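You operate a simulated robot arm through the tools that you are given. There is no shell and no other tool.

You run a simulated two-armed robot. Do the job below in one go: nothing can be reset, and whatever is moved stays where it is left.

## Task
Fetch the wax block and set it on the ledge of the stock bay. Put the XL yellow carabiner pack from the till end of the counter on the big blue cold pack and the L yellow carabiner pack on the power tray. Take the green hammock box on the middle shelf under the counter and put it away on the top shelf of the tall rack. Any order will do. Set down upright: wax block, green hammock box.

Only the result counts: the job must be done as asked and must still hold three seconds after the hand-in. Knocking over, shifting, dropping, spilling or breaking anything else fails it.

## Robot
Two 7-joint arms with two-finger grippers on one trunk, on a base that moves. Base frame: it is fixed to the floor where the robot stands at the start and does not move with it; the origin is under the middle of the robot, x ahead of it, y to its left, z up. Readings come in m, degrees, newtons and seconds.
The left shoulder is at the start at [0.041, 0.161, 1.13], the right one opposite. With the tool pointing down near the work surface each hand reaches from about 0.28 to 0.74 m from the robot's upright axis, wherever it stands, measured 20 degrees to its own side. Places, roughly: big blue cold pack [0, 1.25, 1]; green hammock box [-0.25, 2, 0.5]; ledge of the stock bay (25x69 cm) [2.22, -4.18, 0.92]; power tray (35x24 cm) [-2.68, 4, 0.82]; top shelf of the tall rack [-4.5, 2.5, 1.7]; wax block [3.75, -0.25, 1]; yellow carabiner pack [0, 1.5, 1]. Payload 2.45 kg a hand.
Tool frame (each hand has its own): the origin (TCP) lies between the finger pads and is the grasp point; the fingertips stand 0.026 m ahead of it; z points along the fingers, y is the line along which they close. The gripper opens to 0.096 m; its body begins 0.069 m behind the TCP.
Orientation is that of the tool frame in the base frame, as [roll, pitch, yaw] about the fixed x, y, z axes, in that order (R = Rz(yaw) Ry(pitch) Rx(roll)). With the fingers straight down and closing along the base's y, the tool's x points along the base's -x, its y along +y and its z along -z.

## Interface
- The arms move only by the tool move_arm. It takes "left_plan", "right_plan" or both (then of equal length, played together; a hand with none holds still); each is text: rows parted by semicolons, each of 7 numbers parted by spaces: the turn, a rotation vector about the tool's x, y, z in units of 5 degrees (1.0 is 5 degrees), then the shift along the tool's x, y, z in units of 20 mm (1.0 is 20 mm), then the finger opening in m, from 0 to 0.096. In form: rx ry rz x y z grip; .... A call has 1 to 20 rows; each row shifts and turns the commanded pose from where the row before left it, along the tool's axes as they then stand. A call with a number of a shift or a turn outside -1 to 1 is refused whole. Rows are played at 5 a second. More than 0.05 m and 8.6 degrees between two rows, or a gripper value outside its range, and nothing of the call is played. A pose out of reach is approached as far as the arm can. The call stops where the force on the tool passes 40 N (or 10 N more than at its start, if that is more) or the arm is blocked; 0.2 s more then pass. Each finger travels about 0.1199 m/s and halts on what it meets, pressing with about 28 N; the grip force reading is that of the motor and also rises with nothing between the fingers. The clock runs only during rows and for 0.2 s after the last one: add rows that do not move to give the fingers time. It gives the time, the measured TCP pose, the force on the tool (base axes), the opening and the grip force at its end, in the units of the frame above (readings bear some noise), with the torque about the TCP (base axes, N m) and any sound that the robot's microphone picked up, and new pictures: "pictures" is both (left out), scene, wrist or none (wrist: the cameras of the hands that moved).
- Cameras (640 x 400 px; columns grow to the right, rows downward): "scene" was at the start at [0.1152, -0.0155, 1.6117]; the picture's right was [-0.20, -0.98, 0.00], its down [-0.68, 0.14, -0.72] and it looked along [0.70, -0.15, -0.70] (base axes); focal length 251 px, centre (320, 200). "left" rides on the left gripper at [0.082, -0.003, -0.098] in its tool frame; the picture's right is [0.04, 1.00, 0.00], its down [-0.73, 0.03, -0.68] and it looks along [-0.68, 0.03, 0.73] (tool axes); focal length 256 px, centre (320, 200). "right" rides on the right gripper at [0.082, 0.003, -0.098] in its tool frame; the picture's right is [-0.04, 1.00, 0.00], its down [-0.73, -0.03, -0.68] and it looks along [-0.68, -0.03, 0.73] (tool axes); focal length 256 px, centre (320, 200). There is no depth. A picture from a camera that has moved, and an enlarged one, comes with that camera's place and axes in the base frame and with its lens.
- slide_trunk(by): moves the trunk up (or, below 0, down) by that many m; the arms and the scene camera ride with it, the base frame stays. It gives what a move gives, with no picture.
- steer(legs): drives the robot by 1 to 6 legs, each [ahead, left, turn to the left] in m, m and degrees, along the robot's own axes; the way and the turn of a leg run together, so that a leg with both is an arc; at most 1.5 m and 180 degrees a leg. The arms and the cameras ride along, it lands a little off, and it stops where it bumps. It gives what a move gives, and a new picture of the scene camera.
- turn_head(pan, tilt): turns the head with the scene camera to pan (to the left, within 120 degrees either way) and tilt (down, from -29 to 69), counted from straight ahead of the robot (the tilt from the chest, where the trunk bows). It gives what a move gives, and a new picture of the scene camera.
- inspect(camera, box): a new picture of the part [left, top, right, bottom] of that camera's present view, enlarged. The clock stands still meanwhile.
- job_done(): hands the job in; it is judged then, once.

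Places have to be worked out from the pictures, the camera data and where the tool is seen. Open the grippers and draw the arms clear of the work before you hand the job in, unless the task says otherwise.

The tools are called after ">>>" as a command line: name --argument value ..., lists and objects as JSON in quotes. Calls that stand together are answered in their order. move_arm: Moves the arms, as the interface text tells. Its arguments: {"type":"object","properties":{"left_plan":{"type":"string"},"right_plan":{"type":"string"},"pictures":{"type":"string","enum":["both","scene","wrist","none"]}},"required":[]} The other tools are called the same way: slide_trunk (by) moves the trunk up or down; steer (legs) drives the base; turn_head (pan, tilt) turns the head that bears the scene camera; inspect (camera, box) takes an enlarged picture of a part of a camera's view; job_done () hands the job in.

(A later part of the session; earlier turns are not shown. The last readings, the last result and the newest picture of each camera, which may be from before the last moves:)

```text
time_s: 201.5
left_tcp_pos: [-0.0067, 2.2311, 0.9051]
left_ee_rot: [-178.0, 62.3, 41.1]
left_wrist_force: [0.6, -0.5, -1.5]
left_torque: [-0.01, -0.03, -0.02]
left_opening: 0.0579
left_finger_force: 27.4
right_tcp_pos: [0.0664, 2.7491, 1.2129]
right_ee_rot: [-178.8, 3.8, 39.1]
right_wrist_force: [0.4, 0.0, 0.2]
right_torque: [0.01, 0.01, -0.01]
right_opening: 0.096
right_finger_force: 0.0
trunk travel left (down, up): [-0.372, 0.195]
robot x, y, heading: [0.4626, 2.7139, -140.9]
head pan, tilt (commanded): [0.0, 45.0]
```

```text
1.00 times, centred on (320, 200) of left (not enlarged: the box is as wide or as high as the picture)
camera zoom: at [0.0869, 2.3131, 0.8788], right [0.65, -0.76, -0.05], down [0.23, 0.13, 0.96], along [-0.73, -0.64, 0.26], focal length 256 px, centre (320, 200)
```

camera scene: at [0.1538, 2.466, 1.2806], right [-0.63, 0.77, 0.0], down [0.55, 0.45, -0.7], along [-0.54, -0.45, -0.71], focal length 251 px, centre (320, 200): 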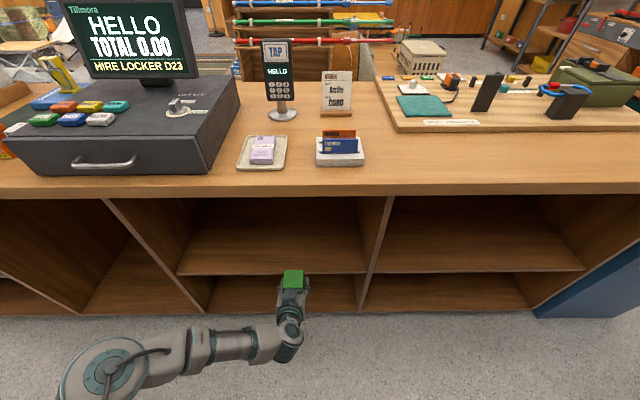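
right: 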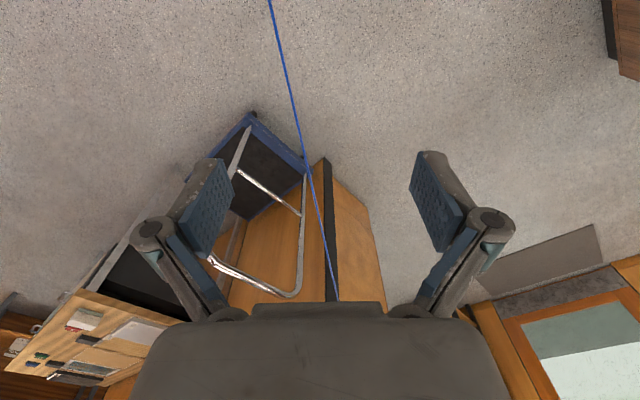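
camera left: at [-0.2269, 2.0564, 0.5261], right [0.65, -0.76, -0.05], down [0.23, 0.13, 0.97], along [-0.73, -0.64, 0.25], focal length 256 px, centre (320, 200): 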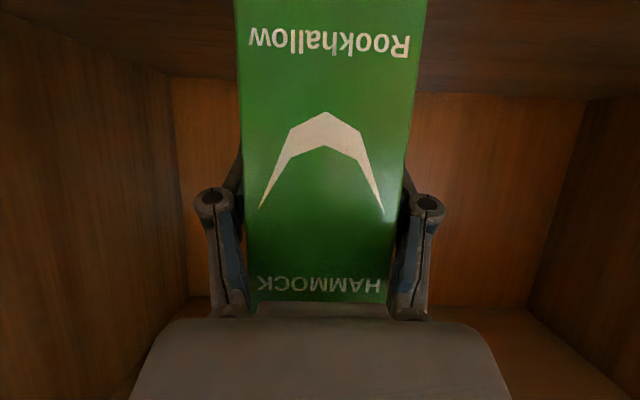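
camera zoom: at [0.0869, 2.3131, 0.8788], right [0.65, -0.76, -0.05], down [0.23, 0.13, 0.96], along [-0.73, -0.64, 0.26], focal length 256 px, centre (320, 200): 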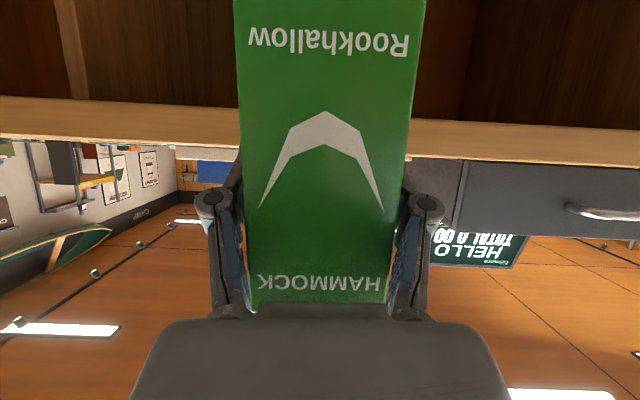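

The box is held well in the clear. I raise it another 16 cm with the arm so it clears counter and cabinet, then go back along the aisle.

>>> move_arm --left_plan "0 0 0 -0.883 0 -0.468 0.04;0 0 0 -0.883 0 -0.468 0.04;0 0 0 -0.883 0 -0.468 0.04;0 0 0 -0.883 0 -0.468 0.04;0 0 0 -0.883 0 -0.468 0.04;0 0 0 -0.883 0 -0.468 0.04;0 0 0 -0.883 0 -0.468 0.04;0 0 0 -0.883 0 -0.468 0.04;0 0 0 0 0 0 0.04" --pictures "scene"

>>> steer --legs '[[0, -1.0, 0], [0, -0.95, 0]]'

```text
time_s: 203.5
left_tcp_pos: [-0.0058, 2.2288, 1.0666]
left_ee_rot: [-178.0, 62.4, 41.1]
left_wrist_force: [0.3, -0.6, -1.5]
left_torque: [-0.01, -0.01, 0.0]
left_opening: 0.0576
left_finger_force: 28.3
right_tcp_pos: [0.0671, 2.7508, 1.2124]
right_ee_rot: [-178.7, 3.7, 39.2]
right_wrist_force: [0.1, -0.8, -0.4]
right_torque: [-0.04, 0.02, 0.03]
right_opening: 0.0959
right_finger_force: 0.1
trunk travel left (down, up): [-0.372, 0.195]
robot x, y, heading: [0.4623, 2.7146, -141.1]
head pan, tilt (commanded): [0.0, 45.0]
camera scene: at [0.3932, 2.6618, 1.6824], right [-0.63, 0.77, 0.0], down [0.55, 0.45, -0.7], along [-0.54, -0.45, -0.71], focal length 251 px, centre (320, 200)
```

scene: 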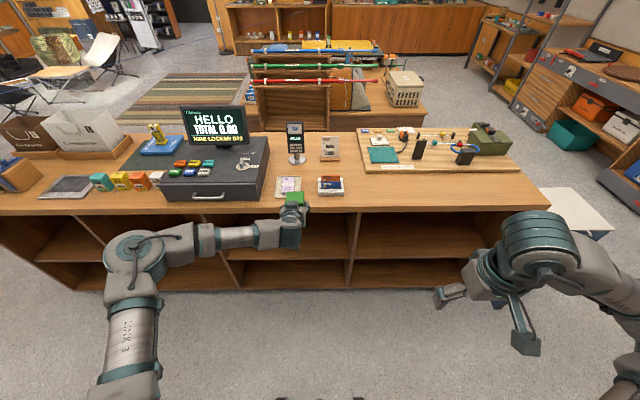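

```text
time_s: 213.2
left_tcp_pos: [-1.2182, 3.735, 1.0642]
left_ee_rot: [-176.6, 62.3, 41.9]
left_wrist_force: [1.3, -0.2, -1.2]
left_torque: [0.02, 0.03, -0.03]
left_opening: 0.0576
left_finger_force: 27.9
right_tcp_pos: [-1.14, 4.2555, 1.2169]
right_ee_rot: [-178.0, 3.7, 38.9]
right_wrist_force: [1.0, -0.9, -0.5]
right_torque: [0.07, 0.03, -0.03]
right_opening: 0.0959
right_finger_force: 0.3
trunk travel left (down, up): [-0.372, 0.195]
robot x, y, heading: [-0.7537, 4.2242, -141.7]
head pan, tilt (commanded): [0.0, 45.0]
camera scene: at [-0.8096, 4.1579, 1.6823], right [-0.63, 0.78, 0.01], down [0.55, 0.45, -0.7], along [-0.55, -0.43, -0.71], focal length 251 px, centre (320, 200)
```

scene: 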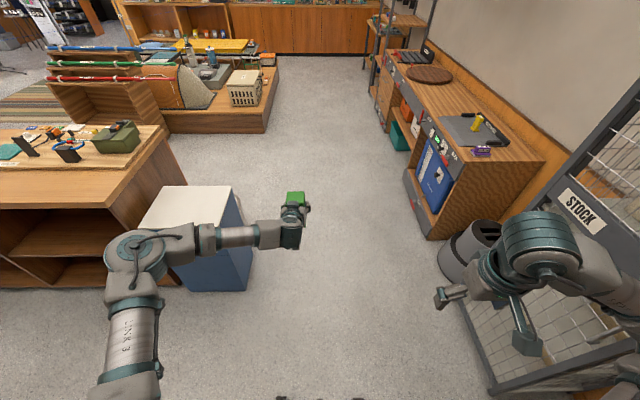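

The way ahead between the pedestal and the workbench is clear. I straighten the heading and drive ahead toward the tall rack.

>>> steer --legs '[[0, 0, 2.2], [1.3, 0, 0], [1.3, 0, 0]]'

>>> turn_head --pan -40 --tilt 20

```text
time_s: 226.3
left_tcp_pos: [-3.1948, 2.0339, 1.0686]
left_ee_rot: [-179.0, 62.5, 41.5]
left_wrist_force: [-0.3, 1.9, -1.3]
left_torque: [-0.06, -0.04, 0.07]
left_opening: 0.0574
left_finger_force: 27.7
right_tcp_pos: [-3.1357, 2.558, 1.2108]
right_ee_rot: [-179.2, 3.9, 40.6]
right_wrist_force: [-0.9, 0.3, 0.6]
right_torque: [-0.03, 0.01, -0.06]
right_opening: 0.0964
right_finger_force: 0.1
trunk travel left (down, up): [-0.372, 0.195]
robot x, y, heading: [-2.7348, 2.5212, -139.3]
head pan, tilt (commanded): [0.0, 45.0]
camera scene: at [-2.8121, 2.4791, 1.6824], right [-0.65, 0.76, -0.01], down [0.54, 0.46, -0.7], along [-0.53, -0.46, -0.71], focal length 251 px, centre (320, 200)
```

scene: 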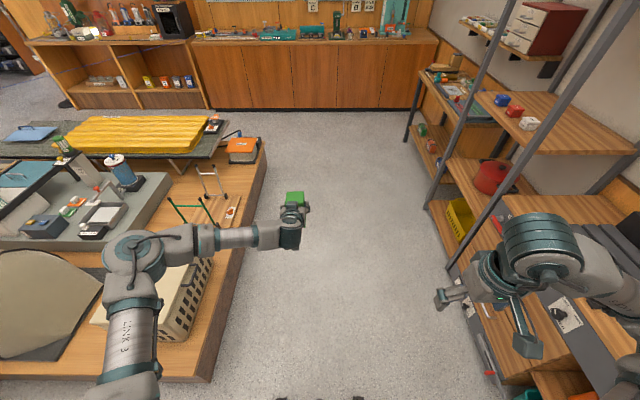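

```text
time_s: 227.4
left_tcp_pos: [-3.1875, 2.03, 1.0692]
left_ee_rot: [-178.2, 62.7, 42.5]
left_wrist_force: [-0.4, 0.1, -1.7]
left_torque: [-0.02, 0.02, 0.02]
left_opening: 0.0575
left_finger_force: 27.9
right_tcp_pos: [-3.129, 2.5535, 1.2145]
right_ee_rot: [-178.9, 4.0, 40.6]
right_wrist_force: [-0.9, 0.6, 0.1]
right_torque: [0.02, 0.0, -0.02]
right_opening: 0.0958
right_finger_force: 0.0
trunk travel left (down, up): [-0.372, 0.195]
robot x, y, heading: [-2.7378, 2.5192, -139.3]
head pan, tilt (commanded): [-40.0, 20.0]
camera scene: at [-2.8396, 2.5253, 1.7207], right [-0.01, 1.0, 0.0], down [0.35, 0.0, -0.94], along [-0.94, -0.01, -0.35], focal length 251 px, centre (320, 200)
```

scene: 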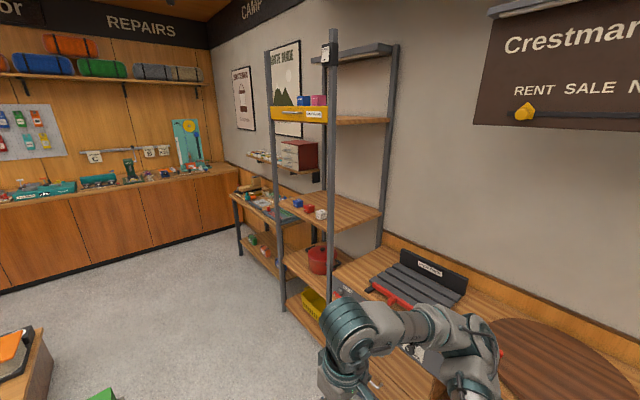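

The tall rack is ahead-right; its shelf with the yellow drawer matches z≈1.7. I zoom in on it.

>>> inspect --camera "scene" --box '[250, 30, 410, 130]'

>>> inspect --camera "scene" --box '[250, 30, 410, 330]'

```text
4.00 times, centred on (330, 80) of scene
camera zoom: at [-2.8396, 2.5253, 1.7207], right [-0.01, 1.0, 0.0], down [0.35, 0.0, -0.94], along [-0.94, -0.01, -0.35], focal length 1003 px, centre (280, 680)
```

zoom: 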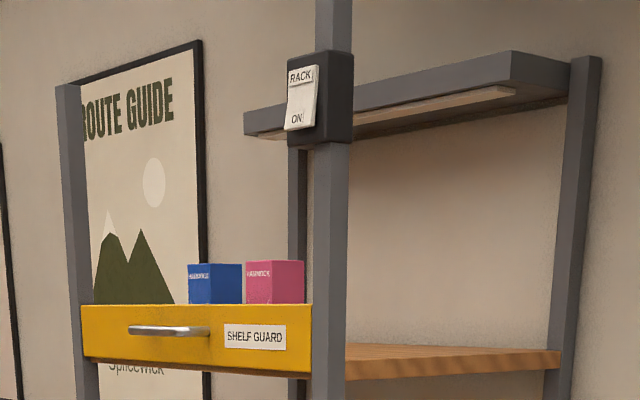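

```text
1.33 times, centred on (330, 180) of scene
camera zoom: at [-2.8396, 2.5253, 1.7207], right [-0.01, 1.0, 0.0], down [0.35, 0.0, -0.94], along [-0.94, -0.01, -0.35], focal length 334 px, centre (307, 227)
```

zoom: 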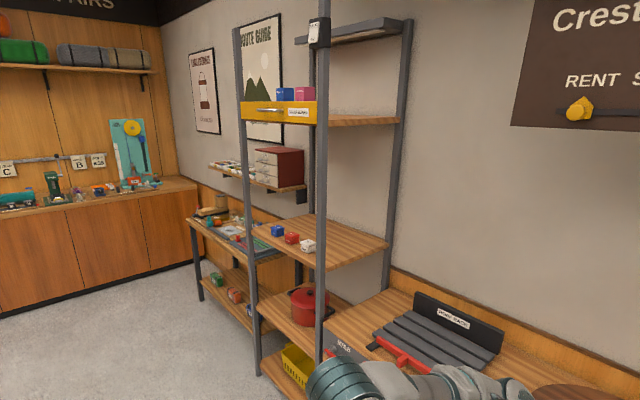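

The top shelf has a low yellow guard (top z≈1.73, shelf≈1.69) with a blue and a pink hammock box behind it; free room lies between the pink box and the right post, around depth −1.63 in room coordinates. I drive on and turn to face the rack.

>>> steer --legs '[[1.03, 0, 0], [0, 0, -90]]'

>>> turn_head --pan 10 --tilt 0

```text
time_s: 236.6
left_tcp_pos: [-4.0138, 2.2963, 1.0696]
left_ee_rot: [-177.9, 62.6, -47.5]
left_wrist_force: [0.0, -0.2, -1.6]
left_torque: [-0.01, 0.0, 0.01]
left_opening: 0.0575
left_finger_force: 27.8
right_tcp_pos: [-3.4893, 2.2373, 1.2141]
right_ee_rot: [-178.8, 4.1, -49.4]
right_wrist_force: [-0.5, -0.6, 0.4]
right_torque: [-0.03, 0.0, 0.02]
right_opening: 0.0963
right_finger_force: 0.0
trunk travel left (down, up): [-0.372, 0.195]
robot x, y, heading: [-3.523, 1.8433, 130.7]
head pan, tilt (commanded): [-40.0, 20.0]
camera scene: at [-3.5234, 1.9475, 1.721], right [1.0, 0.01, 0.0], down [0.01, -0.35, -0.94], along [-0.01, 0.94, -0.35], focal length 251 px, centre (320, 200)
```

scene: 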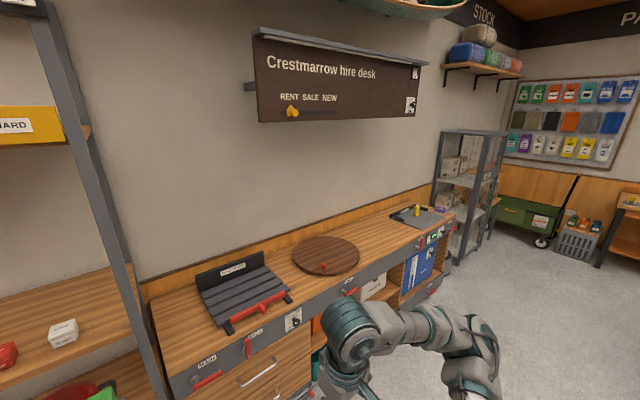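

```text
time_s: 237.8
left_tcp_pos: [-4.013, 2.2938, 1.0718]
left_ee_rot: [-177.8, 62.8, -47.1]
left_wrist_force: [-0.8, 0.5, -2.1]
left_torque: [0.01, 0.01, 0.0]
left_opening: 0.0575
left_finger_force: 27.7
right_tcp_pos: [-3.4892, 2.2339, 1.2159]
right_ee_rot: [-178.7, 4.2, -49.3]
right_wrist_force: [-0.5, 0.1, -0.6]
right_torque: [-0.02, 0.01, -0.01]
right_opening: 0.096
right_finger_force: 0.1
trunk travel left (down, up): [-0.372, 0.195]
robot x, y, heading: [-3.5196, 1.8486, 130.8]
head pan, tilt (commanded): [10.0, 0.0]
camera scene: at [-3.593, 1.9105, 1.7534], right [0.63, 0.77, 0.0], down [0.0, 0.0, -1.0], along [-0.77, 0.63, 0.0], focal length 251 px, centre (320, 200)
```

scene: 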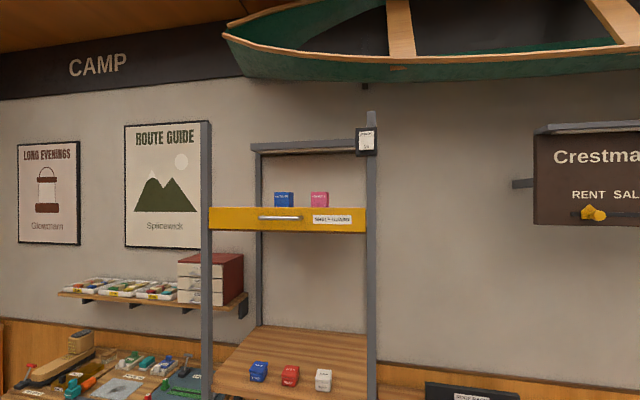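

Facing the rack, two views place blue at depth −1.80 and pink at −1.66 just behind the guard; the freest place is to the left of the blue box, near (-4.60, 2.37). I move 0.38 m to the left and raise the trunk.

>>> steer --legs '[[0, 0.38, 0]]'

>>> slide_trunk --by 0.19

>>> move_arm --left_plan "0 0 0 -0.886 0 -0.463 0.04;0 0 0 -0.886 0 -0.463 0.04;0 0 0 -0.886 0 -0.463 0.04;0 0 0 -0.886 0 -0.463 0.04;0 0 0 -0.886 0 -0.463 0.04;0 0 0 -0.886 0 -0.463 0.04;0 0 0 -0.886 0 -0.463 0.04;0 0 0 -0.886 0 -0.463 0.04;0 0 0 -0.886 0 -0.463 0.04;0 0 0 -0.886 0 -0.463 0.04;0 0 0 -0.886 0 -0.463 0.04;0 0 0 -0.886 0 -0.463 0.04;0 0 0 -0.886 0 -0.463 0.04;0 0 0 -0.886 0 -0.463 0.04;0 0 0 -0.886 0 -0.463 0.04;0 0 0 0 0 0 0.04" --pictures "both"

```text
time_s: 240.2
left_tcp_pos: [-4.2929, 2.0527, 1.0717]
left_ee_rot: [-178.8, 62.8, -48.1]
left_wrist_force: [0.9, 0.2, -2.1]
left_torque: [-0.02, 0.0, 0.03]
left_opening: 0.0575
left_finger_force: 28.1
right_tcp_pos: [-3.7687, 1.994, 1.2133]
right_ee_rot: [-179.2, 4.0, -49.5]
right_wrist_force: [0.6, -0.4, 0.6]
right_torque: [0.03, -0.01, -0.03]
right_opening: 0.096
right_finger_force: 0.1
trunk travel left (down, up): [-0.372, 0.195]
robot x, y, heading: [-3.8085, 1.5961, 130.4]
head pan, tilt (commanded): [10.0, 0.0]
camera scene: at [-3.8634, 1.6779, 1.7534], right [0.63, 0.77, -0.02], down [-0.01, -0.01, -1.0], along [-0.77, 0.63, 0.0], focal length 251 px, centre (320, 200)
```

scene: 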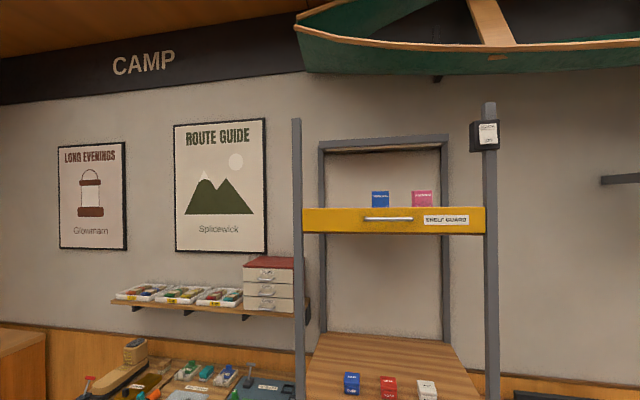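

```text
time_s: 242.2
left_tcp_pos: [-4.3107, 2.0347, 1.262]
left_ee_rot: [-176.4, 62.8, -45.9]
left_wrist_force: [-0.6, -0.3, -2.4]
left_torque: [0.01, -0.02, -0.08]
left_opening: 0.0575
left_finger_force: 28.5
right_tcp_pos: [-3.7874, 1.9739, 1.4108]
right_ee_rot: [-177.9, 4.3, -49.3]
right_wrist_force: [-0.3, 0.3, 0.1]
right_torque: [0.03, -0.02, 0.02]
right_opening: 0.0963
right_finger_force: 0.1
trunk travel left (down, up): [-0.562, 0.005]
robot x, y, heading: [-3.8103, 1.594, 130.6]
head pan, tilt (commanded): [10.0, 0.0]
```

```text
time_s: 245.7
left_tcp_pos: [-4.3097, 2.0292, 1.562]
left_ee_rot: [-176.5, 62.9, -46.2]
left_wrist_force: [0.3, 0.3, -0.8]
left_torque: [0.04, 0.02, -0.01]
left_opening: 0.0576
left_finger_force: 28.3
right_tcp_pos: [-3.7834, 1.9777, 1.4097]
right_ee_rot: [-178.0, 4.3, -49.3]
right_wrist_force: [-0.1, -1.5, -0.5]
right_torque: [0.01, -0.02, 0.0]
right_opening: 0.096
right_finger_force: 0.0
trunk travel left (down, up): [-0.562, 0.005]
robot x, y, heading: [-3.8093, 1.5956, 130.7]
head pan, tilt (commanded): [10.0, 0.0]
camera scene: at [-3.8802, 1.6369, 1.9429], right [0.63, 0.77, 0.01], down [0.01, 0.0, -1.0], along [-0.77, 0.63, 0.0], focal length 251 px, centre (320, 200)
camera left: at [-4.2255, 1.9369, 1.5349], right [-0.74, -0.67, -0.06], down [0.13, -0.24, 0.96], along [-0.65, 0.71, 0.27], focal length 256 px, centre (320, 200)
```

scene: 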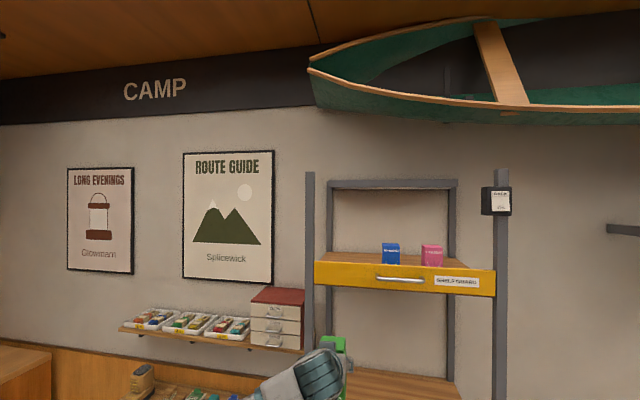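
left: 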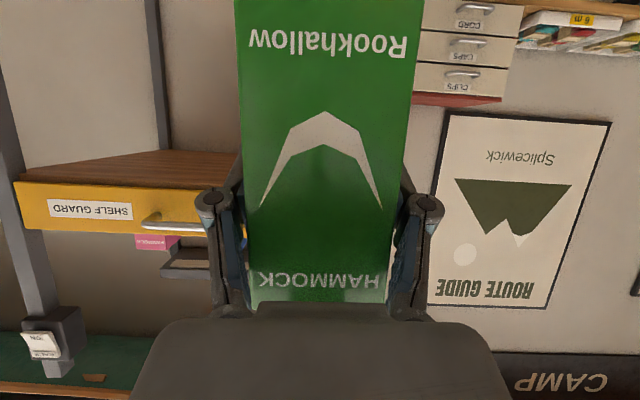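

Now I look down over the guard onto the shelf. I zoom in to fix the shelf height and the free spot.

>>> inspect --camera "scene" --box '[296, 170, 520, 310]'

>>> inspect --camera "scene" --box '[300, 225, 460, 325]'

```text
2.86 times, centred on (408, 240) of scene
camera zoom: at [-3.8802, 1.6369, 1.9429], right [0.63, 0.77, 0.01], down [0.01, 0.0, -1.0], along [-0.77, 0.63, 0.0], focal length 716 px, centre (69, 86)
```

zoom: 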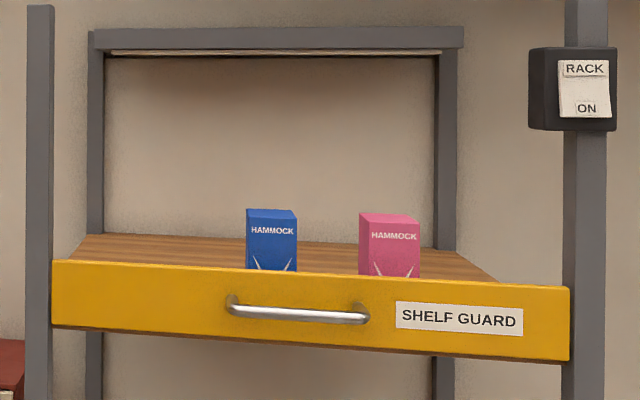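

```text
4.00 times, centred on (380, 275) of scene
camera zoom: at [-3.8802, 1.6369, 1.9429], right [0.63, 0.77, 0.01], down [0.01, 0.0, -1.0], along [-0.77, 0.63, 0.0], focal length 1003 px, centre (80, -100)
```

zoom: 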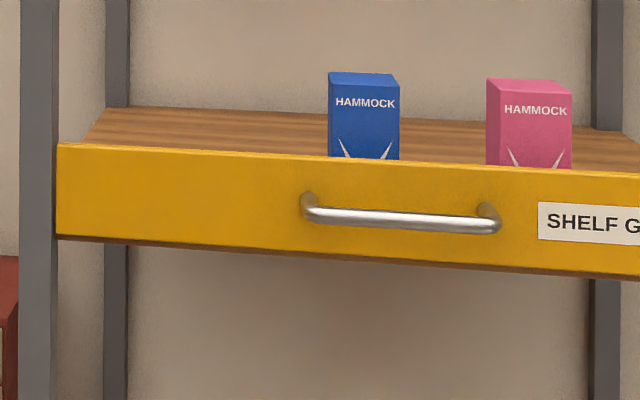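

Comparing the boxes' visible parts gives shelf z≈1.657 and guard top≈1.724. I keep raising the box to pass above the guard.

>>> move_arm --left_plan "0 0 0 -0.886 0 -0.463 0.04;0 0 0 -0.886 0 -0.463 0.04;0 0 0 -0.886 0 -0.463 0.04;0 0 0 -0.886 0 -0.463 0.04;0 0 0 -0.886 0 -0.463 0.04;0 0 0 -0.886 0 -0.463 0.04;0 0 0 -0.886 0 -0.463 0.04;0 0 0 -0.886 0 -0.463 0.04;0 0 0 -0.886 0 -0.463 0.04;0 0 0 -0.886 0 -0.463 0.04;0 0 0 -0.886 0 -0.463 0.04;0 0 0 -0.886 0 -0.463 0.04;0 0 0 -0.886 0 -0.463 0.04;0 0 0 -0.886 0 -0.463 0.04;0 0 0 0 0 0 0.04" --pictures "both"

```text
time_s: 248.8
left_tcp_pos: [-4.2909, 2.0177, 1.7889]
left_ee_rot: [-177.9, 63.0, -47.4]
left_wrist_force: [0.4, -0.3, -2.2]
left_torque: [-0.01, 0.01, 0.07]
left_opening: 0.0573
left_finger_force: 28.3
left hand out of reach, approached as far as the arm can: row 11, 12, 13, 14
right_tcp_pos: [-3.7713, 1.9865, 1.4072]
right_ee_rot: [-178.7, 4.3, -49.6]
right_wrist_force: [0.0, -0.3, 0.8]
right_torque: [0.02, 0.01, 0.03]
right_opening: 0.0961
right_finger_force: 0.1
trunk travel left (down, up): [-0.562, 0.005]
robot x, y, heading: [-3.8074, 1.6025, 130.9]
head pan, tilt (commanded): [10.0, 0.0]
camera scene: at [-3.8638, 1.6487, 1.9431], right [0.63, 0.77, 0.0], down [0.0, 0.0, -1.0], along [-0.77, 0.63, 0.0], focal length 251 px, centre (320, 200)
camera left: at [-4.2078, 1.9257, 1.7626], right [-0.75, -0.66, -0.05], down [0.14, -0.24, 0.96], along [-0.65, 0.71, 0.27], focal length 256 px, centre (320, 200)
```

scene: 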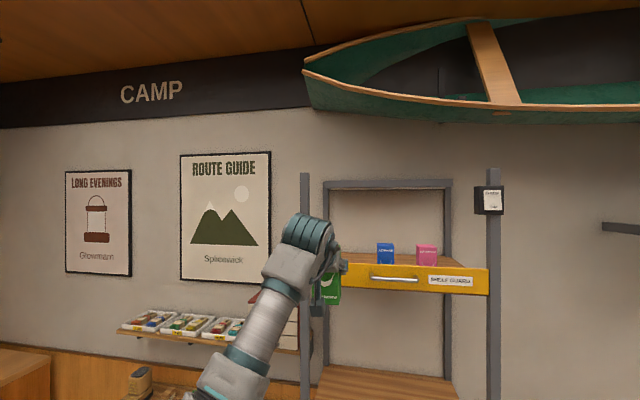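
left: 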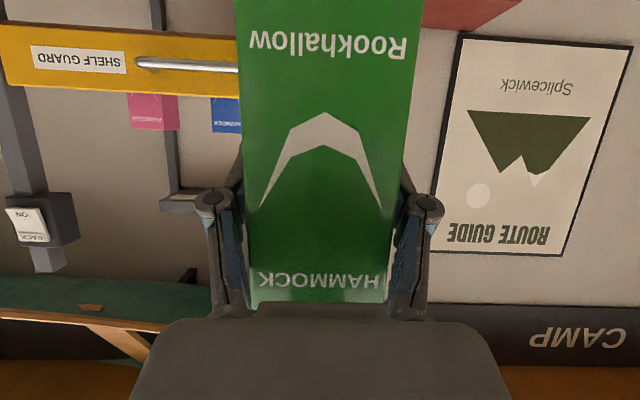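

The arm is at its upper reach at z 1.789 in this attitude. I tip the tool up by 20° for more reach, then raise a little so that the box bottom will pass over the guard.

>>> move_arm --left_plan "0 -1 0 0 0 0 0.04;0 -1 0 0 0 0 0.04;0 -1 0 0 0 0 0.04;0 -1 0 0 0 0 0.04;0 0 0 -0.99 0 -0.139 0.04;0 0 0 -0.99 0 -0.139 0.04;0 0 0 -0.5 0 -0.07 0.04;0 0 0 0 0 0 0.04" --pictures "both"

>>> inspect --camera "scene" --box '[240, 190, 400, 290]'

```text
time_s: 250.8
left_tcp_pos: [-4.3111, 2.0073, 1.8531]
left_ee_rot: [-167.2, 82.9, -36.5]
left_wrist_force: [0.6, 0.0, -1.7]
left_torque: [0.0, 0.03, 0.07]
left_opening: 0.0577
left_finger_force: 27.7
left hand out of reach, approached as far as the arm can: row 1, 2
right_tcp_pos: [-3.7828, 1.9708, 1.4103]
right_ee_rot: [-178.3, 4.5, -49.3]
right_wrist_force: [-1.1, -0.2, -0.8]
right_torque: [0.02, -0.03, -0.04]
right_opening: 0.0957
right_finger_force: 0.1
trunk travel left (down, up): [-0.562, 0.005]
robot x, y, heading: [-3.8118, 1.5906, 131.0]
head pan, tilt (commanded): [10.0, 0.0]
stopped in row 8 (left hand): the arm was blocked; the commanded pose is now the measured one
camera scene: at [-3.8816, 1.6344, 1.9429], right [0.63, 0.77, 0.01], down [0.01, 0.0, -1.0], along [-0.77, 0.63, 0.0], focal length 251 px, centre (320, 200)
camera left: at [-4.2369, 1.9298, 1.7841], right [-0.75, -0.66, -0.07], down [0.34, -0.48, 0.81], along [-0.56, 0.58, 0.58], focal length 256 px, centre (320, 200)
```

scene: 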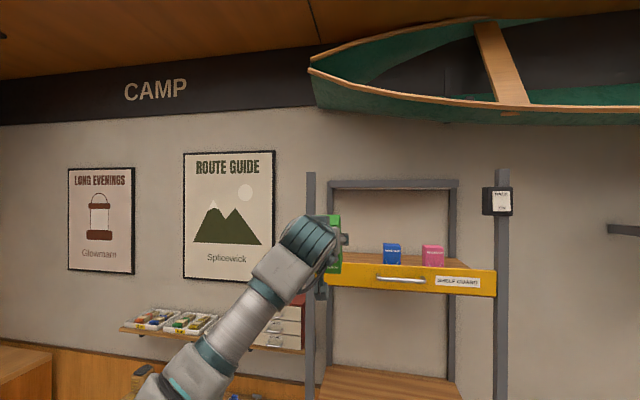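
left: 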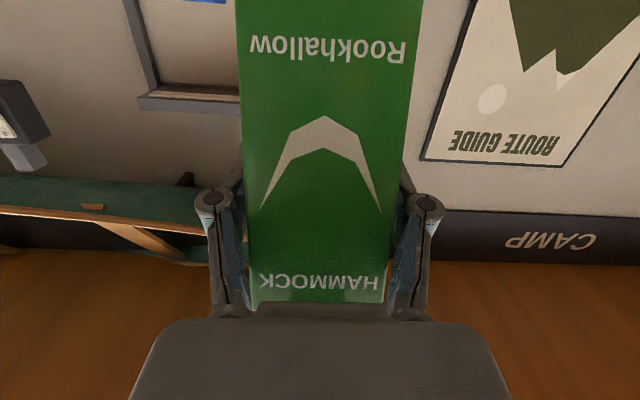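

```text
4.00 times, centred on (320, 240) of scene
camera zoom: at [-3.8816, 1.6344, 1.9429], right [0.63, 0.77, 0.01], down [0.01, 0.0, -1.0], along [-0.77, 0.63, 0.0], focal length 1003 px, centre (320, 40)
```

zoom: 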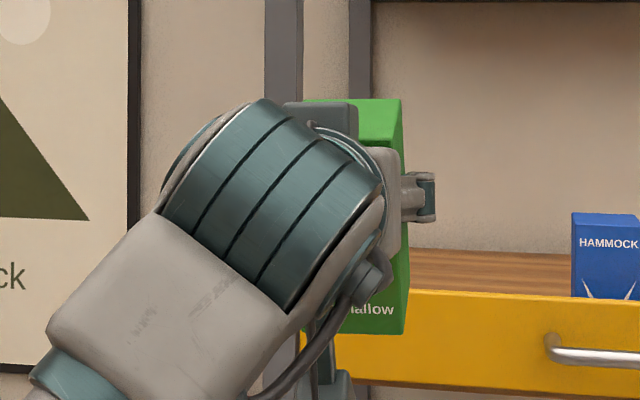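

The box bottom is now at z≈1.775, 5 cm above the guard. I drive ahead 0.3 m and check the clearances.

>>> steer --legs '[[0.3, -0.01, 0]]'

>>> move_arm --left_plan "0 0 0 0 0 0 0.04;0 0 0 0 0 0 0.04;0 0 0 0 0 0 0.04;0 0 0 0 0 0 0.04" --pictures "both"

```text
time_s: 252.9
left_tcp_pos: [-4.4945, 2.2373, 1.8553]
left_ee_rot: [-166.8, 83.2, -36.1]
left_wrist_force: [0.0, -0.5, -1.6]
left_torque: [-0.01, 0.01, -0.01]
left_opening: 0.0577
left_finger_force: 28.4
right_tcp_pos: [-3.9657, 2.2021, 1.4112]
right_ee_rot: [-178.2, 4.6, -49.4]
right_wrist_force: [-0.3, -0.2, -0.7]
right_torque: [0.0, -0.04, -0.01]
right_opening: 0.096
right_finger_force: 0.1
trunk travel left (down, up): [-0.562, 0.005]
robot x, y, heading: [-4.0002, 1.8307, 130.7]
head pan, tilt (commanded): [10.0, 0.0]
camera scene: at [-4.0656, 1.8608, 1.9432], right [0.63, 0.77, 0.01], down [0.01, 0.01, -1.0], along [-0.77, 0.63, 0.0], focal length 251 px, centre (320, 200)
```

scene: 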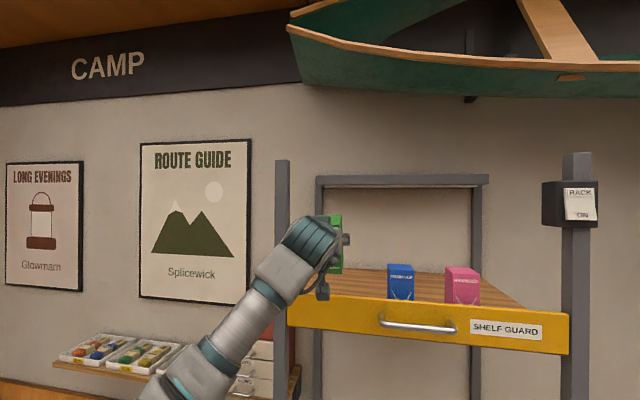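

```text
time_s: 253.9
left_tcp_pos: [-4.4916, 2.244, 1.8537]
left_ee_rot: [-168.9, 83.0, -38.2]
left_wrist_force: [0.1, -0.2, -2.6]
left_torque: [0.03, 0.01, -0.01]
left_opening: 0.0575
left_finger_force: 27.8
right_tcp_pos: [-3.9657, 2.2065, 1.4101]
right_ee_rot: [-178.3, 4.4, -49.4]
right_wrist_force: [-0.2, 0.3, -0.5]
right_torque: [0.0, 0.0, 0.0]
right_opening: 0.0961
right_finger_force: 0.1
trunk travel left (down, up): [-0.562, 0.005]
robot x, y, heading: [-3.9992, 1.8287, 130.6]
head pan, tilt (commanded): [10.0, 0.0]
camera scene: at [-4.0758, 1.8639, 1.9427], right [0.63, 0.77, 0.01], down [0.01, 0.0, -1.0], along [-0.77, 0.63, -0.01], focal length 251 px, centre (320, 200)
camera left: at [-4.4176, 2.1669, 1.7839], right [-0.75, -0.65, -0.06], down [0.35, -0.48, 0.81], along [-0.56, 0.59, 0.59], focal length 256 px, centre (320, 200)
```

scene: 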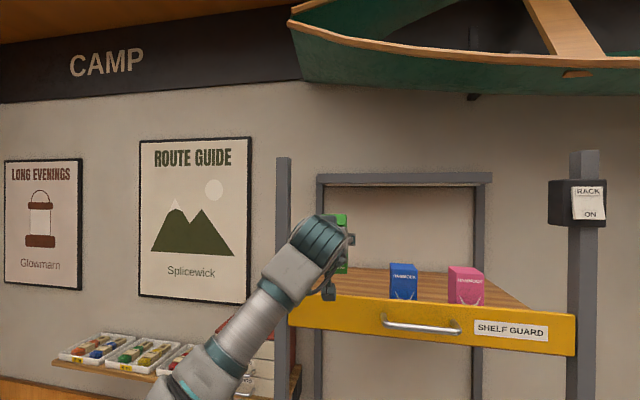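
left: 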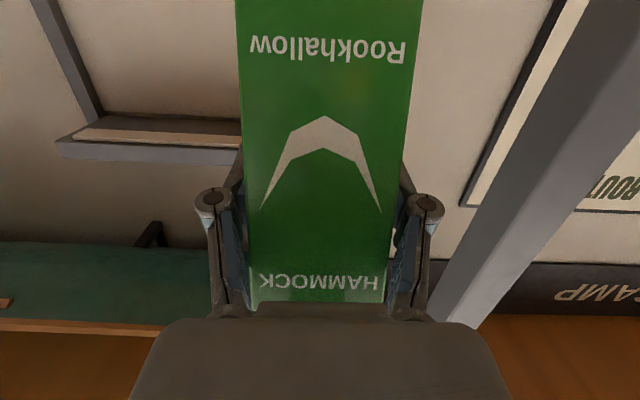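

The box is above the guard, 13 cm clear of the left post sideways. I drive the remaining 0.235 m in two steps.

>>> steer --legs '[[0.12, 0, 0]]'

>>> inspect --camera "scene" --box '[240, 190, 400, 320]'

```text
time_s: 255.1
left_tcp_pos: [-4.5245, 2.3531, 1.8606]
left_ee_rot: [-179.6, 83.7, -49.2]
left_wrist_force: [2.7, 0.4, -1.5]
left_torque: [-0.01, 0.0, 0.11]
left_opening: 0.0575
left_finger_force: 28.0
right_tcp_pos: [-4.0103, 2.3112, 1.4061]
right_ee_rot: [-179.6, 5.0, -49.8]
right_wrist_force: [-0.8, -0.9, 0.0]
right_torque: [0.0, 0.04, -0.05]
right_opening: 0.0959
right_finger_force: 0.1
trunk travel left (down, up): [-0.562, 0.005]
robot x, y, heading: [-4.0741, 1.9229, 130.5]
head pan, tilt (commanded): [10.0, 0.0]
camera scene: at [-4.102, 1.9736, 1.9439], right [0.63, 0.77, -0.01], down [-0.02, 0.0, -1.0], along [-0.77, 0.63, 0.01], focal length 251 px, centre (320, 200)
```

scene: 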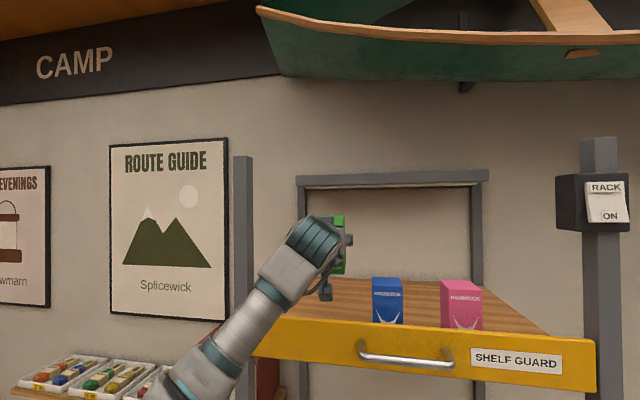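

```text
3.08 times, centred on (320, 255) of scene
camera zoom: at [-4.102, 1.9736, 1.9439], right [0.63, 0.77, -0.01], down [-0.02, 0.0, -1.0], along [-0.77, 0.63, 0.01], focal length 772 px, centre (320, 31)
```

zoom: 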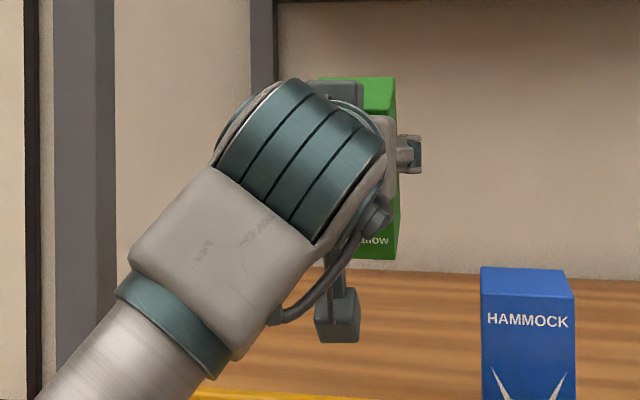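

The wrist camera's housing hangs at z≈1.76, still above the guard. The body is swaying a little, so I wait a moment before the last step.

>>> move_arm --left_plan "0 0 0 0 0 0 0.04;0 0 0 0 0 0 0.04;0 0 0 0 0 0 0.04;0 0 0 0 0 0 0.04;0 0 0 0 0 0 0.04;0 0 0 0 0 0 0.04" --pictures "none"

>>> move_arm --left_plan "0 0 0 0 0 0 0.04;0 0 0 0 0 0 0.04;0 0 0 0 0 0 0.04;0 0 0 0 0 0 0.04;0 0 0 0 0 0 0.04;0 0 0 0 0 0 0.04" --pictures "both"

```text
time_s: 256.5
left_tcp_pos: [-4.559, 2.3394, 1.8569]
left_ee_rot: [-171.0, 83.3, -40.5]
left_wrist_force: [-0.3, 0.2, -1.1]
left_torque: [0.02, -0.03, -0.05]
left_opening: 0.0574
left_finger_force: 28.2
right_tcp_pos: [-4.0344, 2.3019, 1.4094]
right_ee_rot: [-178.5, 4.6, -49.6]
right_wrist_force: [0.1, -0.4, 0.5]
right_torque: [-0.01, 0.03, 0.01]
right_opening: 0.096
right_finger_force: 0.0
trunk travel left (down, up): [-0.562, 0.005]
robot x, y, heading: [-4.0741, 1.9207, 130.4]
head pan, tilt (commanded): [10.0, 0.0]
```

```text
time_s: 257.9
left_tcp_pos: [-4.5708, 2.3292, 1.8538]
left_ee_rot: [-166.7, 83.1, -36.1]
left_wrist_force: [-1.7, -0.6, -1.6]
left_torque: [-0.02, 0.01, -0.16]
left_opening: 0.0573
left_finger_force: 28.0
right_tcp_pos: [-4.0442, 2.2951, 1.4118]
right_ee_rot: [-178.0, 4.6, -49.6]
right_wrist_force: [-1.2, 1.2, -0.3]
right_torque: [-0.01, -0.03, 0.01]
right_opening: 0.096
right_finger_force: 0.0
trunk travel left (down, up): [-0.562, 0.005]
robot x, y, heading: [-4.0765, 1.9189, 130.5]
head pan, tilt (commanded): [10.0, 0.0]
camera scene: at [-4.1629, 1.9438, 1.9424], right [0.63, 0.77, 0.02], down [0.02, 0.01, -1.0], along [-0.77, 0.63, -0.01], focal length 251 px, centre (320, 200)
camera left: at [-4.4966, 2.2515, 1.7846], right [-0.75, -0.65, -0.07], down [0.34, -0.48, 0.81], along [-0.56, 0.58, 0.59], focal length 256 px, centre (320, 200)
```

scene: 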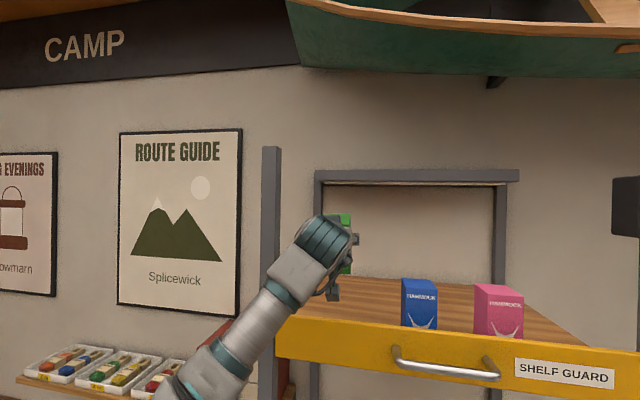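
left: 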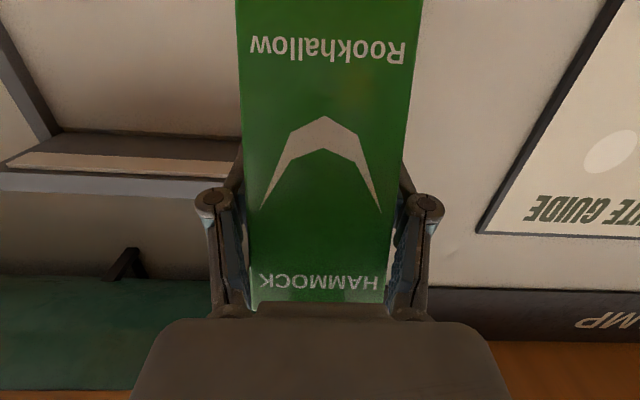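

The side-to-side sway settles at a depth of about −1.96, as wanted. I worked out that the wrist camera and forearm both clear the guard if the box goes down at about 18 cm behind it, so I creep 6 cm ahead and let the sway settle.

>>> steer --legs '[[0.06, 0, 0]]'

>>> move_arm --left_plan "0 0 0 0 0 0 0.04;0 0 0 0 0 0 0.04;0 0 0 0 0 0 0.04;0 0 0 0 0 0 0.04;0 0 0 0 0 0 0.04;0 0 0 0 0 0 0.04;0 0 0 0 0 0 0.04;0 0 0 0 0 0 0.04" --pictures "none"

>>> move_arm --left_plan "0 0 0 0 0 0 0.04;0 0 0 0 0 0 0.04;0 0 0 0 0 0 0.04;0 0 0 0 0 0 0.04;0 0 0 0 0 0 0.04;0 0 0 0 0 0 0.04;0 0 0 0 0 0 0.04;0 0 0 0 0 0 0.04" --pictures "both"

```text
time_s: 258.9
left_tcp_pos: [-4.6079, 2.3476, 1.8629]
left_ee_rot: [-160.7, 83.8, -30.2]
left_wrist_force: [-0.7, -2.2, 0.1]
left_torque: [-0.1, -0.09, -0.25]
left_opening: 0.0576
left_finger_force: 27.8
right_tcp_pos: [-4.0827, 2.3194, 1.4178]
right_ee_rot: [-177.6, 5.4, -49.3]
right_wrist_force: [-0.3, 0.8, -0.2]
right_torque: [0.0, -0.01, 0.09]
right_opening: 0.0963
right_finger_force: 0.0
trunk travel left (down, up): [-0.562, 0.005]
robot x, y, heading: [-4.1156, 1.9666, 130.5]
head pan, tilt (commanded): [10.0, 0.0]
camera scene: at [-4.1998, 1.9651, 1.9429], right [0.63, 0.77, 0.03], down [0.01, 0.02, -1.0], along [-0.77, 0.63, 0.0], focal length 251 px, centre (320, 200)
```

scene: 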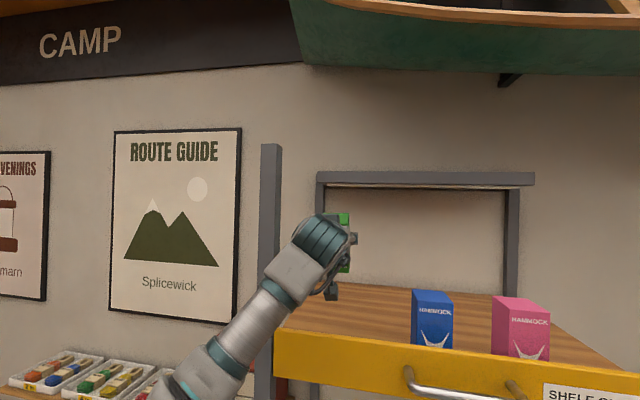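

```text
time_s: 260.9
left_tcp_pos: [-4.6396, 2.341, 1.8596]
left_ee_rot: [-156.7, 83.1, -25.9]
left_wrist_force: [-2.0, -0.7, -2.2]
left_torque: [-0.03, -0.04, -0.16]
left_opening: 0.0573
left_finger_force: 28.1
right_tcp_pos: [-4.1067, 2.3131, 1.418]
right_ee_rot: [-177.0, 4.9, -48.6]
right_wrist_force: [-0.2, 0.4, -0.1]
right_torque: [0.01, -0.05, 0.03]
right_opening: 0.0958
right_finger_force: 0.0
trunk travel left (down, up): [-0.562, 0.005]
robot x, y, heading: [-4.1253, 1.9585, 130.6]
head pan, tilt (commanded): [10.0, 0.0]
stopped in row 8 (left hand): the arm was blocked; the commanded pose is now the measured one
```

```text
time_s: 262.9
left_tcp_pos: [-4.6555, 2.3237, 1.8616]
left_ee_rot: [-153.1, 82.9, -22.2]
left_wrist_force: [-1.4, 0.5, -2.7]
left_torque: [0.08, 0.04, -0.01]
left_opening: 0.0577
left_finger_force: 28.3
right_tcp_pos: [-4.1159, 2.2979, 1.4213]
right_ee_rot: [-176.3, 5.3, -48.6]
right_wrist_force: [0.0, -0.4, -0.6]
right_torque: [-0.02, 0.06, 0.02]
right_opening: 0.0961
right_finger_force: 0.0
trunk travel left (down, up): [-0.562, 0.005]
robot x, y, heading: [-4.126, 1.9563, 130.2]
head pan, tilt (commanded): [10.0, 0.0]
stopped in row 8 (left hand): the arm was blocked; the commanded pose is now the measured one
camera scene: at [-4.2124, 1.985, 1.9424], right [0.63, 0.77, 0.02], down [0.02, 0.01, -1.0], along [-0.77, 0.63, -0.01], focal length 251 px, centre (320, 200)
camera left: at [-4.5802, 2.248, 1.7918], right [-0.75, -0.66, -0.1], down [0.33, -0.5, 0.8], along [-0.57, 0.57, 0.59], focal length 256 px, centre (320, 200)
```

scene: 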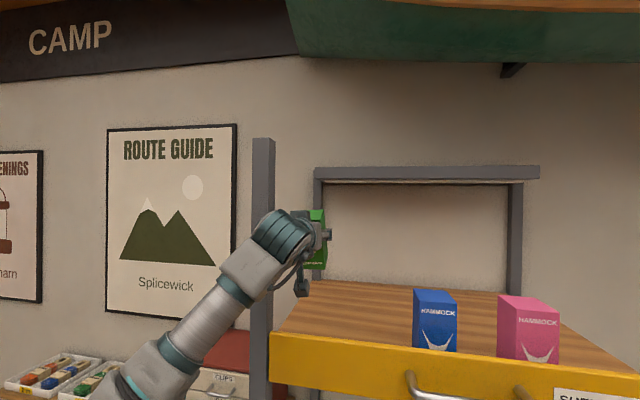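
left: 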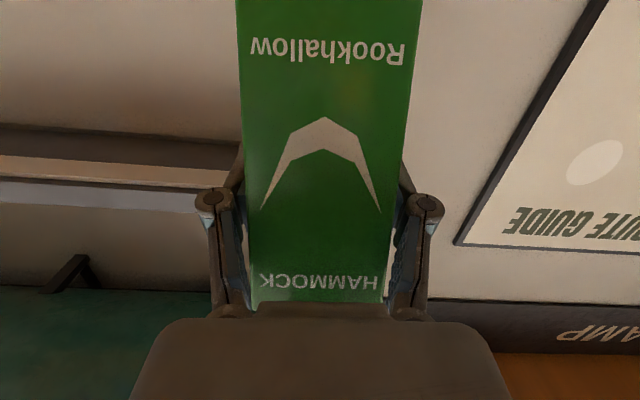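

The body is leaning slowly to the left, bringing the hand nearer to the left post. I move the right arm outward as a counterweight and watch the lean.

>>> move_arm --right_plan "0 0 0 0 -1 0 0.096;0 0 0 0 -1 0 0.096;0 0 0 0 -1 0 0.096;0 0 0 0 -1 0 0.096;0 0 0 0 -1 0 0.096" --pictures "scene"

```text
time_s: 264.1
left_tcp_pos: [-4.6234, 2.3474, 1.863]
left_ee_rot: [-161.0, 83.4, -30.2]
left_wrist_force: [-1.1, 0.9, -2.0]
left_torque: [0.0, 0.02, 0.02]
left_opening: 0.0576
left_finger_force: 27.9
right_tcp_pos: [-4.0164, 2.3832, 1.4195]
right_ee_rot: [-177.5, 5.3, -48.9]
right_wrist_force: [-0.1, 0.1, -0.8]
right_torque: [-0.02, 0.01, 0.01]
right_opening: 0.0959
right_finger_force: 0.0
trunk travel left (down, up): [-0.562, 0.005]
robot x, y, heading: [-4.1207, 1.9591, 130.5]
head pan, tilt (commanded): [10.0, 0.0]
camera scene: at [-4.1893, 2.0007, 1.943], right [0.63, 0.77, 0.0], down [0.0, 0.0, -1.0], along [-0.77, 0.63, 0.0], focal length 251 px, centre (320, 200)
```

scene: 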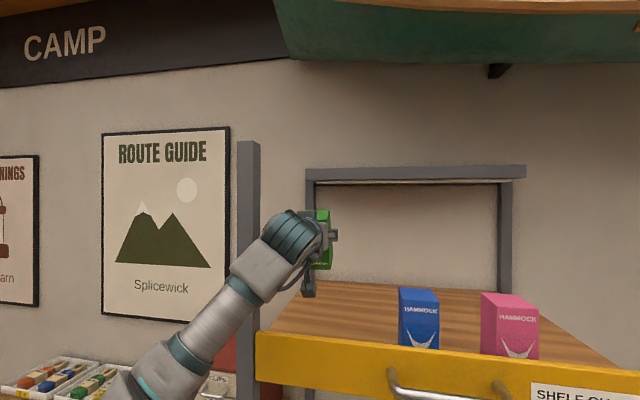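

The counterweight works: the lean is down by 1.2° and the hand is back at depth −1.99. I move the right arm 4 cm further out and wait.

>>> move_arm --right_plan "0 0 0 0 -1 0 0.096;0 0 0 0 -1 0 0.096;0 0 0 0 0 0 0.096;0 0 0 0 0 0 0.096;0 0 0 0 0 0 0.096;0 0 0 0 0 0 0.096" --pictures "none"

>>> move_arm --right_plan "0 0 0 0 0 0 0.096;0 0 0 0 0 0 0.096;0 0 0 0 0 0 0.096;0 0 0 0 0 0 0.096;0 0 0 0 0 0 0.096;0 0 0 0 0 0 0.096" --pictures "scene"

```text
time_s: 265.5
left_tcp_pos: [-4.6162, 2.358, 1.8669]
left_ee_rot: [-164.6, 83.6, -33.6]
left_wrist_force: [0.7, 0.0, -2.4]
left_torque: [0.01, 0.0, 0.05]
left_opening: 0.0574
left_finger_force: 27.9
right_tcp_pos: [-3.9998, 2.4173, 1.4136]
right_ee_rot: [-177.9, 5.2, -48.9]
right_wrist_force: [0.4, 0.0, -0.7]
right_torque: [0.01, -0.03, -0.02]
right_opening: 0.0958
right_finger_force: 0.1
right hand out of reach, approached as far as the arm can: row 1, 2
trunk travel left (down, up): [-0.562, 0.005]
robot x, y, heading: [-4.1245, 1.9587, 130.8]
head pan, tilt (commanded): [10.0, 0.0]
```

```text
time_s: 267.1
left_tcp_pos: [-4.6284, 2.3435, 1.8659]
left_ee_rot: [-160.7, 83.4, -29.7]
left_wrist_force: [0.8, 0.0, -2.4]
left_torque: [0.02, 0.0, 0.07]
left_opening: 0.0575
left_finger_force: 28.4
right_tcp_pos: [-4.0094, 2.4053, 1.4178]
right_ee_rot: [-177.3, 5.3, -48.7]
right_wrist_force: [0.1, 0.3, -0.1]
right_torque: [-0.04, 0.01, -0.01]
right_opening: 0.0958
right_finger_force: 0.1
trunk travel left (down, up): [-0.562, 0.005]
robot x, y, heading: [-4.1252, 1.9583, 130.7]
head pan, tilt (commanded): [10.0, 0.0]
stopped in row 6 (right hand): the arm was blocked; the commanded pose is now the measured one
camera scene: at [-4.1936, 1.9992, 1.943], right [0.63, 0.77, 0.0], down [0.01, 0.0, -1.0], along [-0.77, 0.63, 0.0], focal length 251 px, centre (320, 200)
```

scene: 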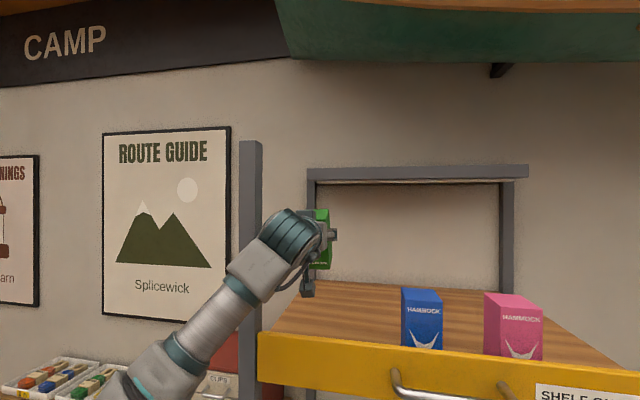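

The hand is at depth −1.99, 18 cm past the guard line. I now rotate the box back to upright while lowering 8 cm, moving 3 cm ahead and 3 cm to the right.

>>> move_arm --left_plan "0 1 0 0.92 -0.4 0.53 0.04;0 1 0 0.87 -0.4 0.61 0.04;0 1 0 0.82 -0.4 0.69 0.04;0 1 0 0.755 -0.3 0.755 0.04;0 0 0 0 0 0 0.04;0 0 0 0 0 0 0.04" --pictures "both"

>>> inspect --camera "scene" --box '[220, 190, 400, 330]'

```text
time_s: 268.5
left_tcp_pos: [-4.6171, 2.3932, 1.7827]
left_ee_rot: [-175.8, 63.8, -45.3]
left_wrist_force: [0.2, 0.6, -0.8]
left_torque: [-0.02, 0.04, 0.06]
left_opening: 0.0577
left_finger_force: 28.1
left hand out of reach, approached as far as the arm can: row 4
right_tcp_pos: [-4.0014, 2.4107, 1.4147]
right_ee_rot: [-177.7, 5.3, -48.8]
right_wrist_force: [-1.2, -0.3, 0.1]
right_torque: [0.0, -0.01, -0.04]
right_opening: 0.0963
right_finger_force: 0.0
trunk travel left (down, up): [-0.562, 0.005]
robot x, y, heading: [-4.1278, 1.955, 130.6]
head pan, tilt (commanded): [10.0, 0.0]
camera scene: at [-4.1649, 2.0245, 1.9431], right [0.63, 0.77, -0.02], down [-0.01, -0.01, -1.0], along [-0.77, 0.63, 0.0], focal length 251 px, centre (320, 200)
camera left: at [-4.5333, 2.3019, 1.7531], right [-0.74, -0.67, -0.07], down [0.14, -0.25, 0.96], along [-0.66, 0.7, 0.28], focal length 256 px, centre (320, 200)
```

scene: 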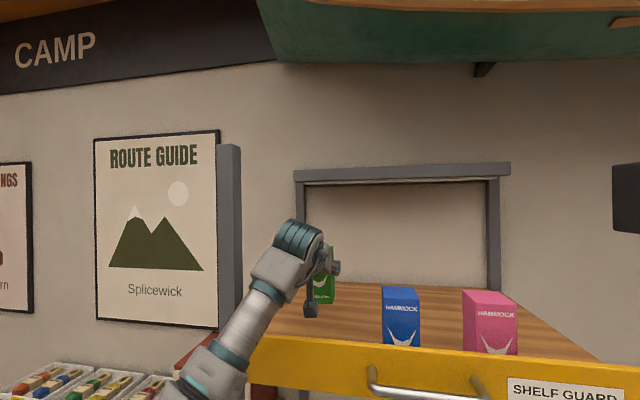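
left: 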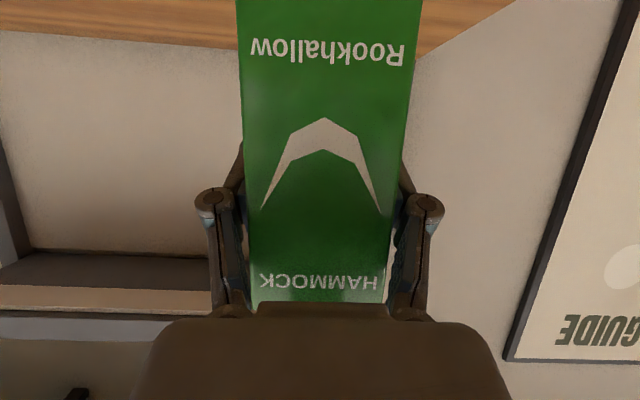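

```text
2.86 times, centred on (310, 260) of scene
camera zoom: at [-4.1649, 2.0245, 1.9431], right [0.63, 0.77, -0.02], down [-0.01, -0.01, -1.0], along [-0.77, 0.63, 0.0], focal length 716 px, centre (349, 29)
```

zoom: 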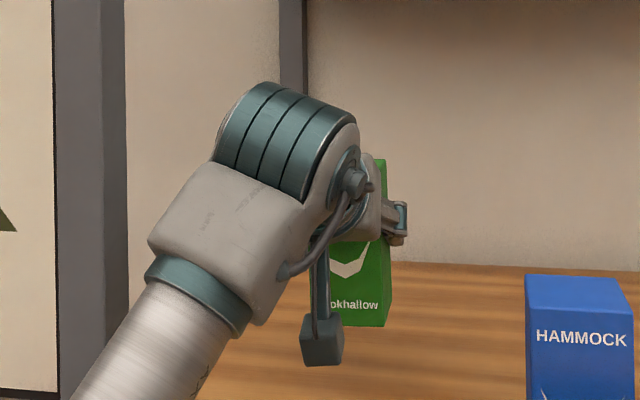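

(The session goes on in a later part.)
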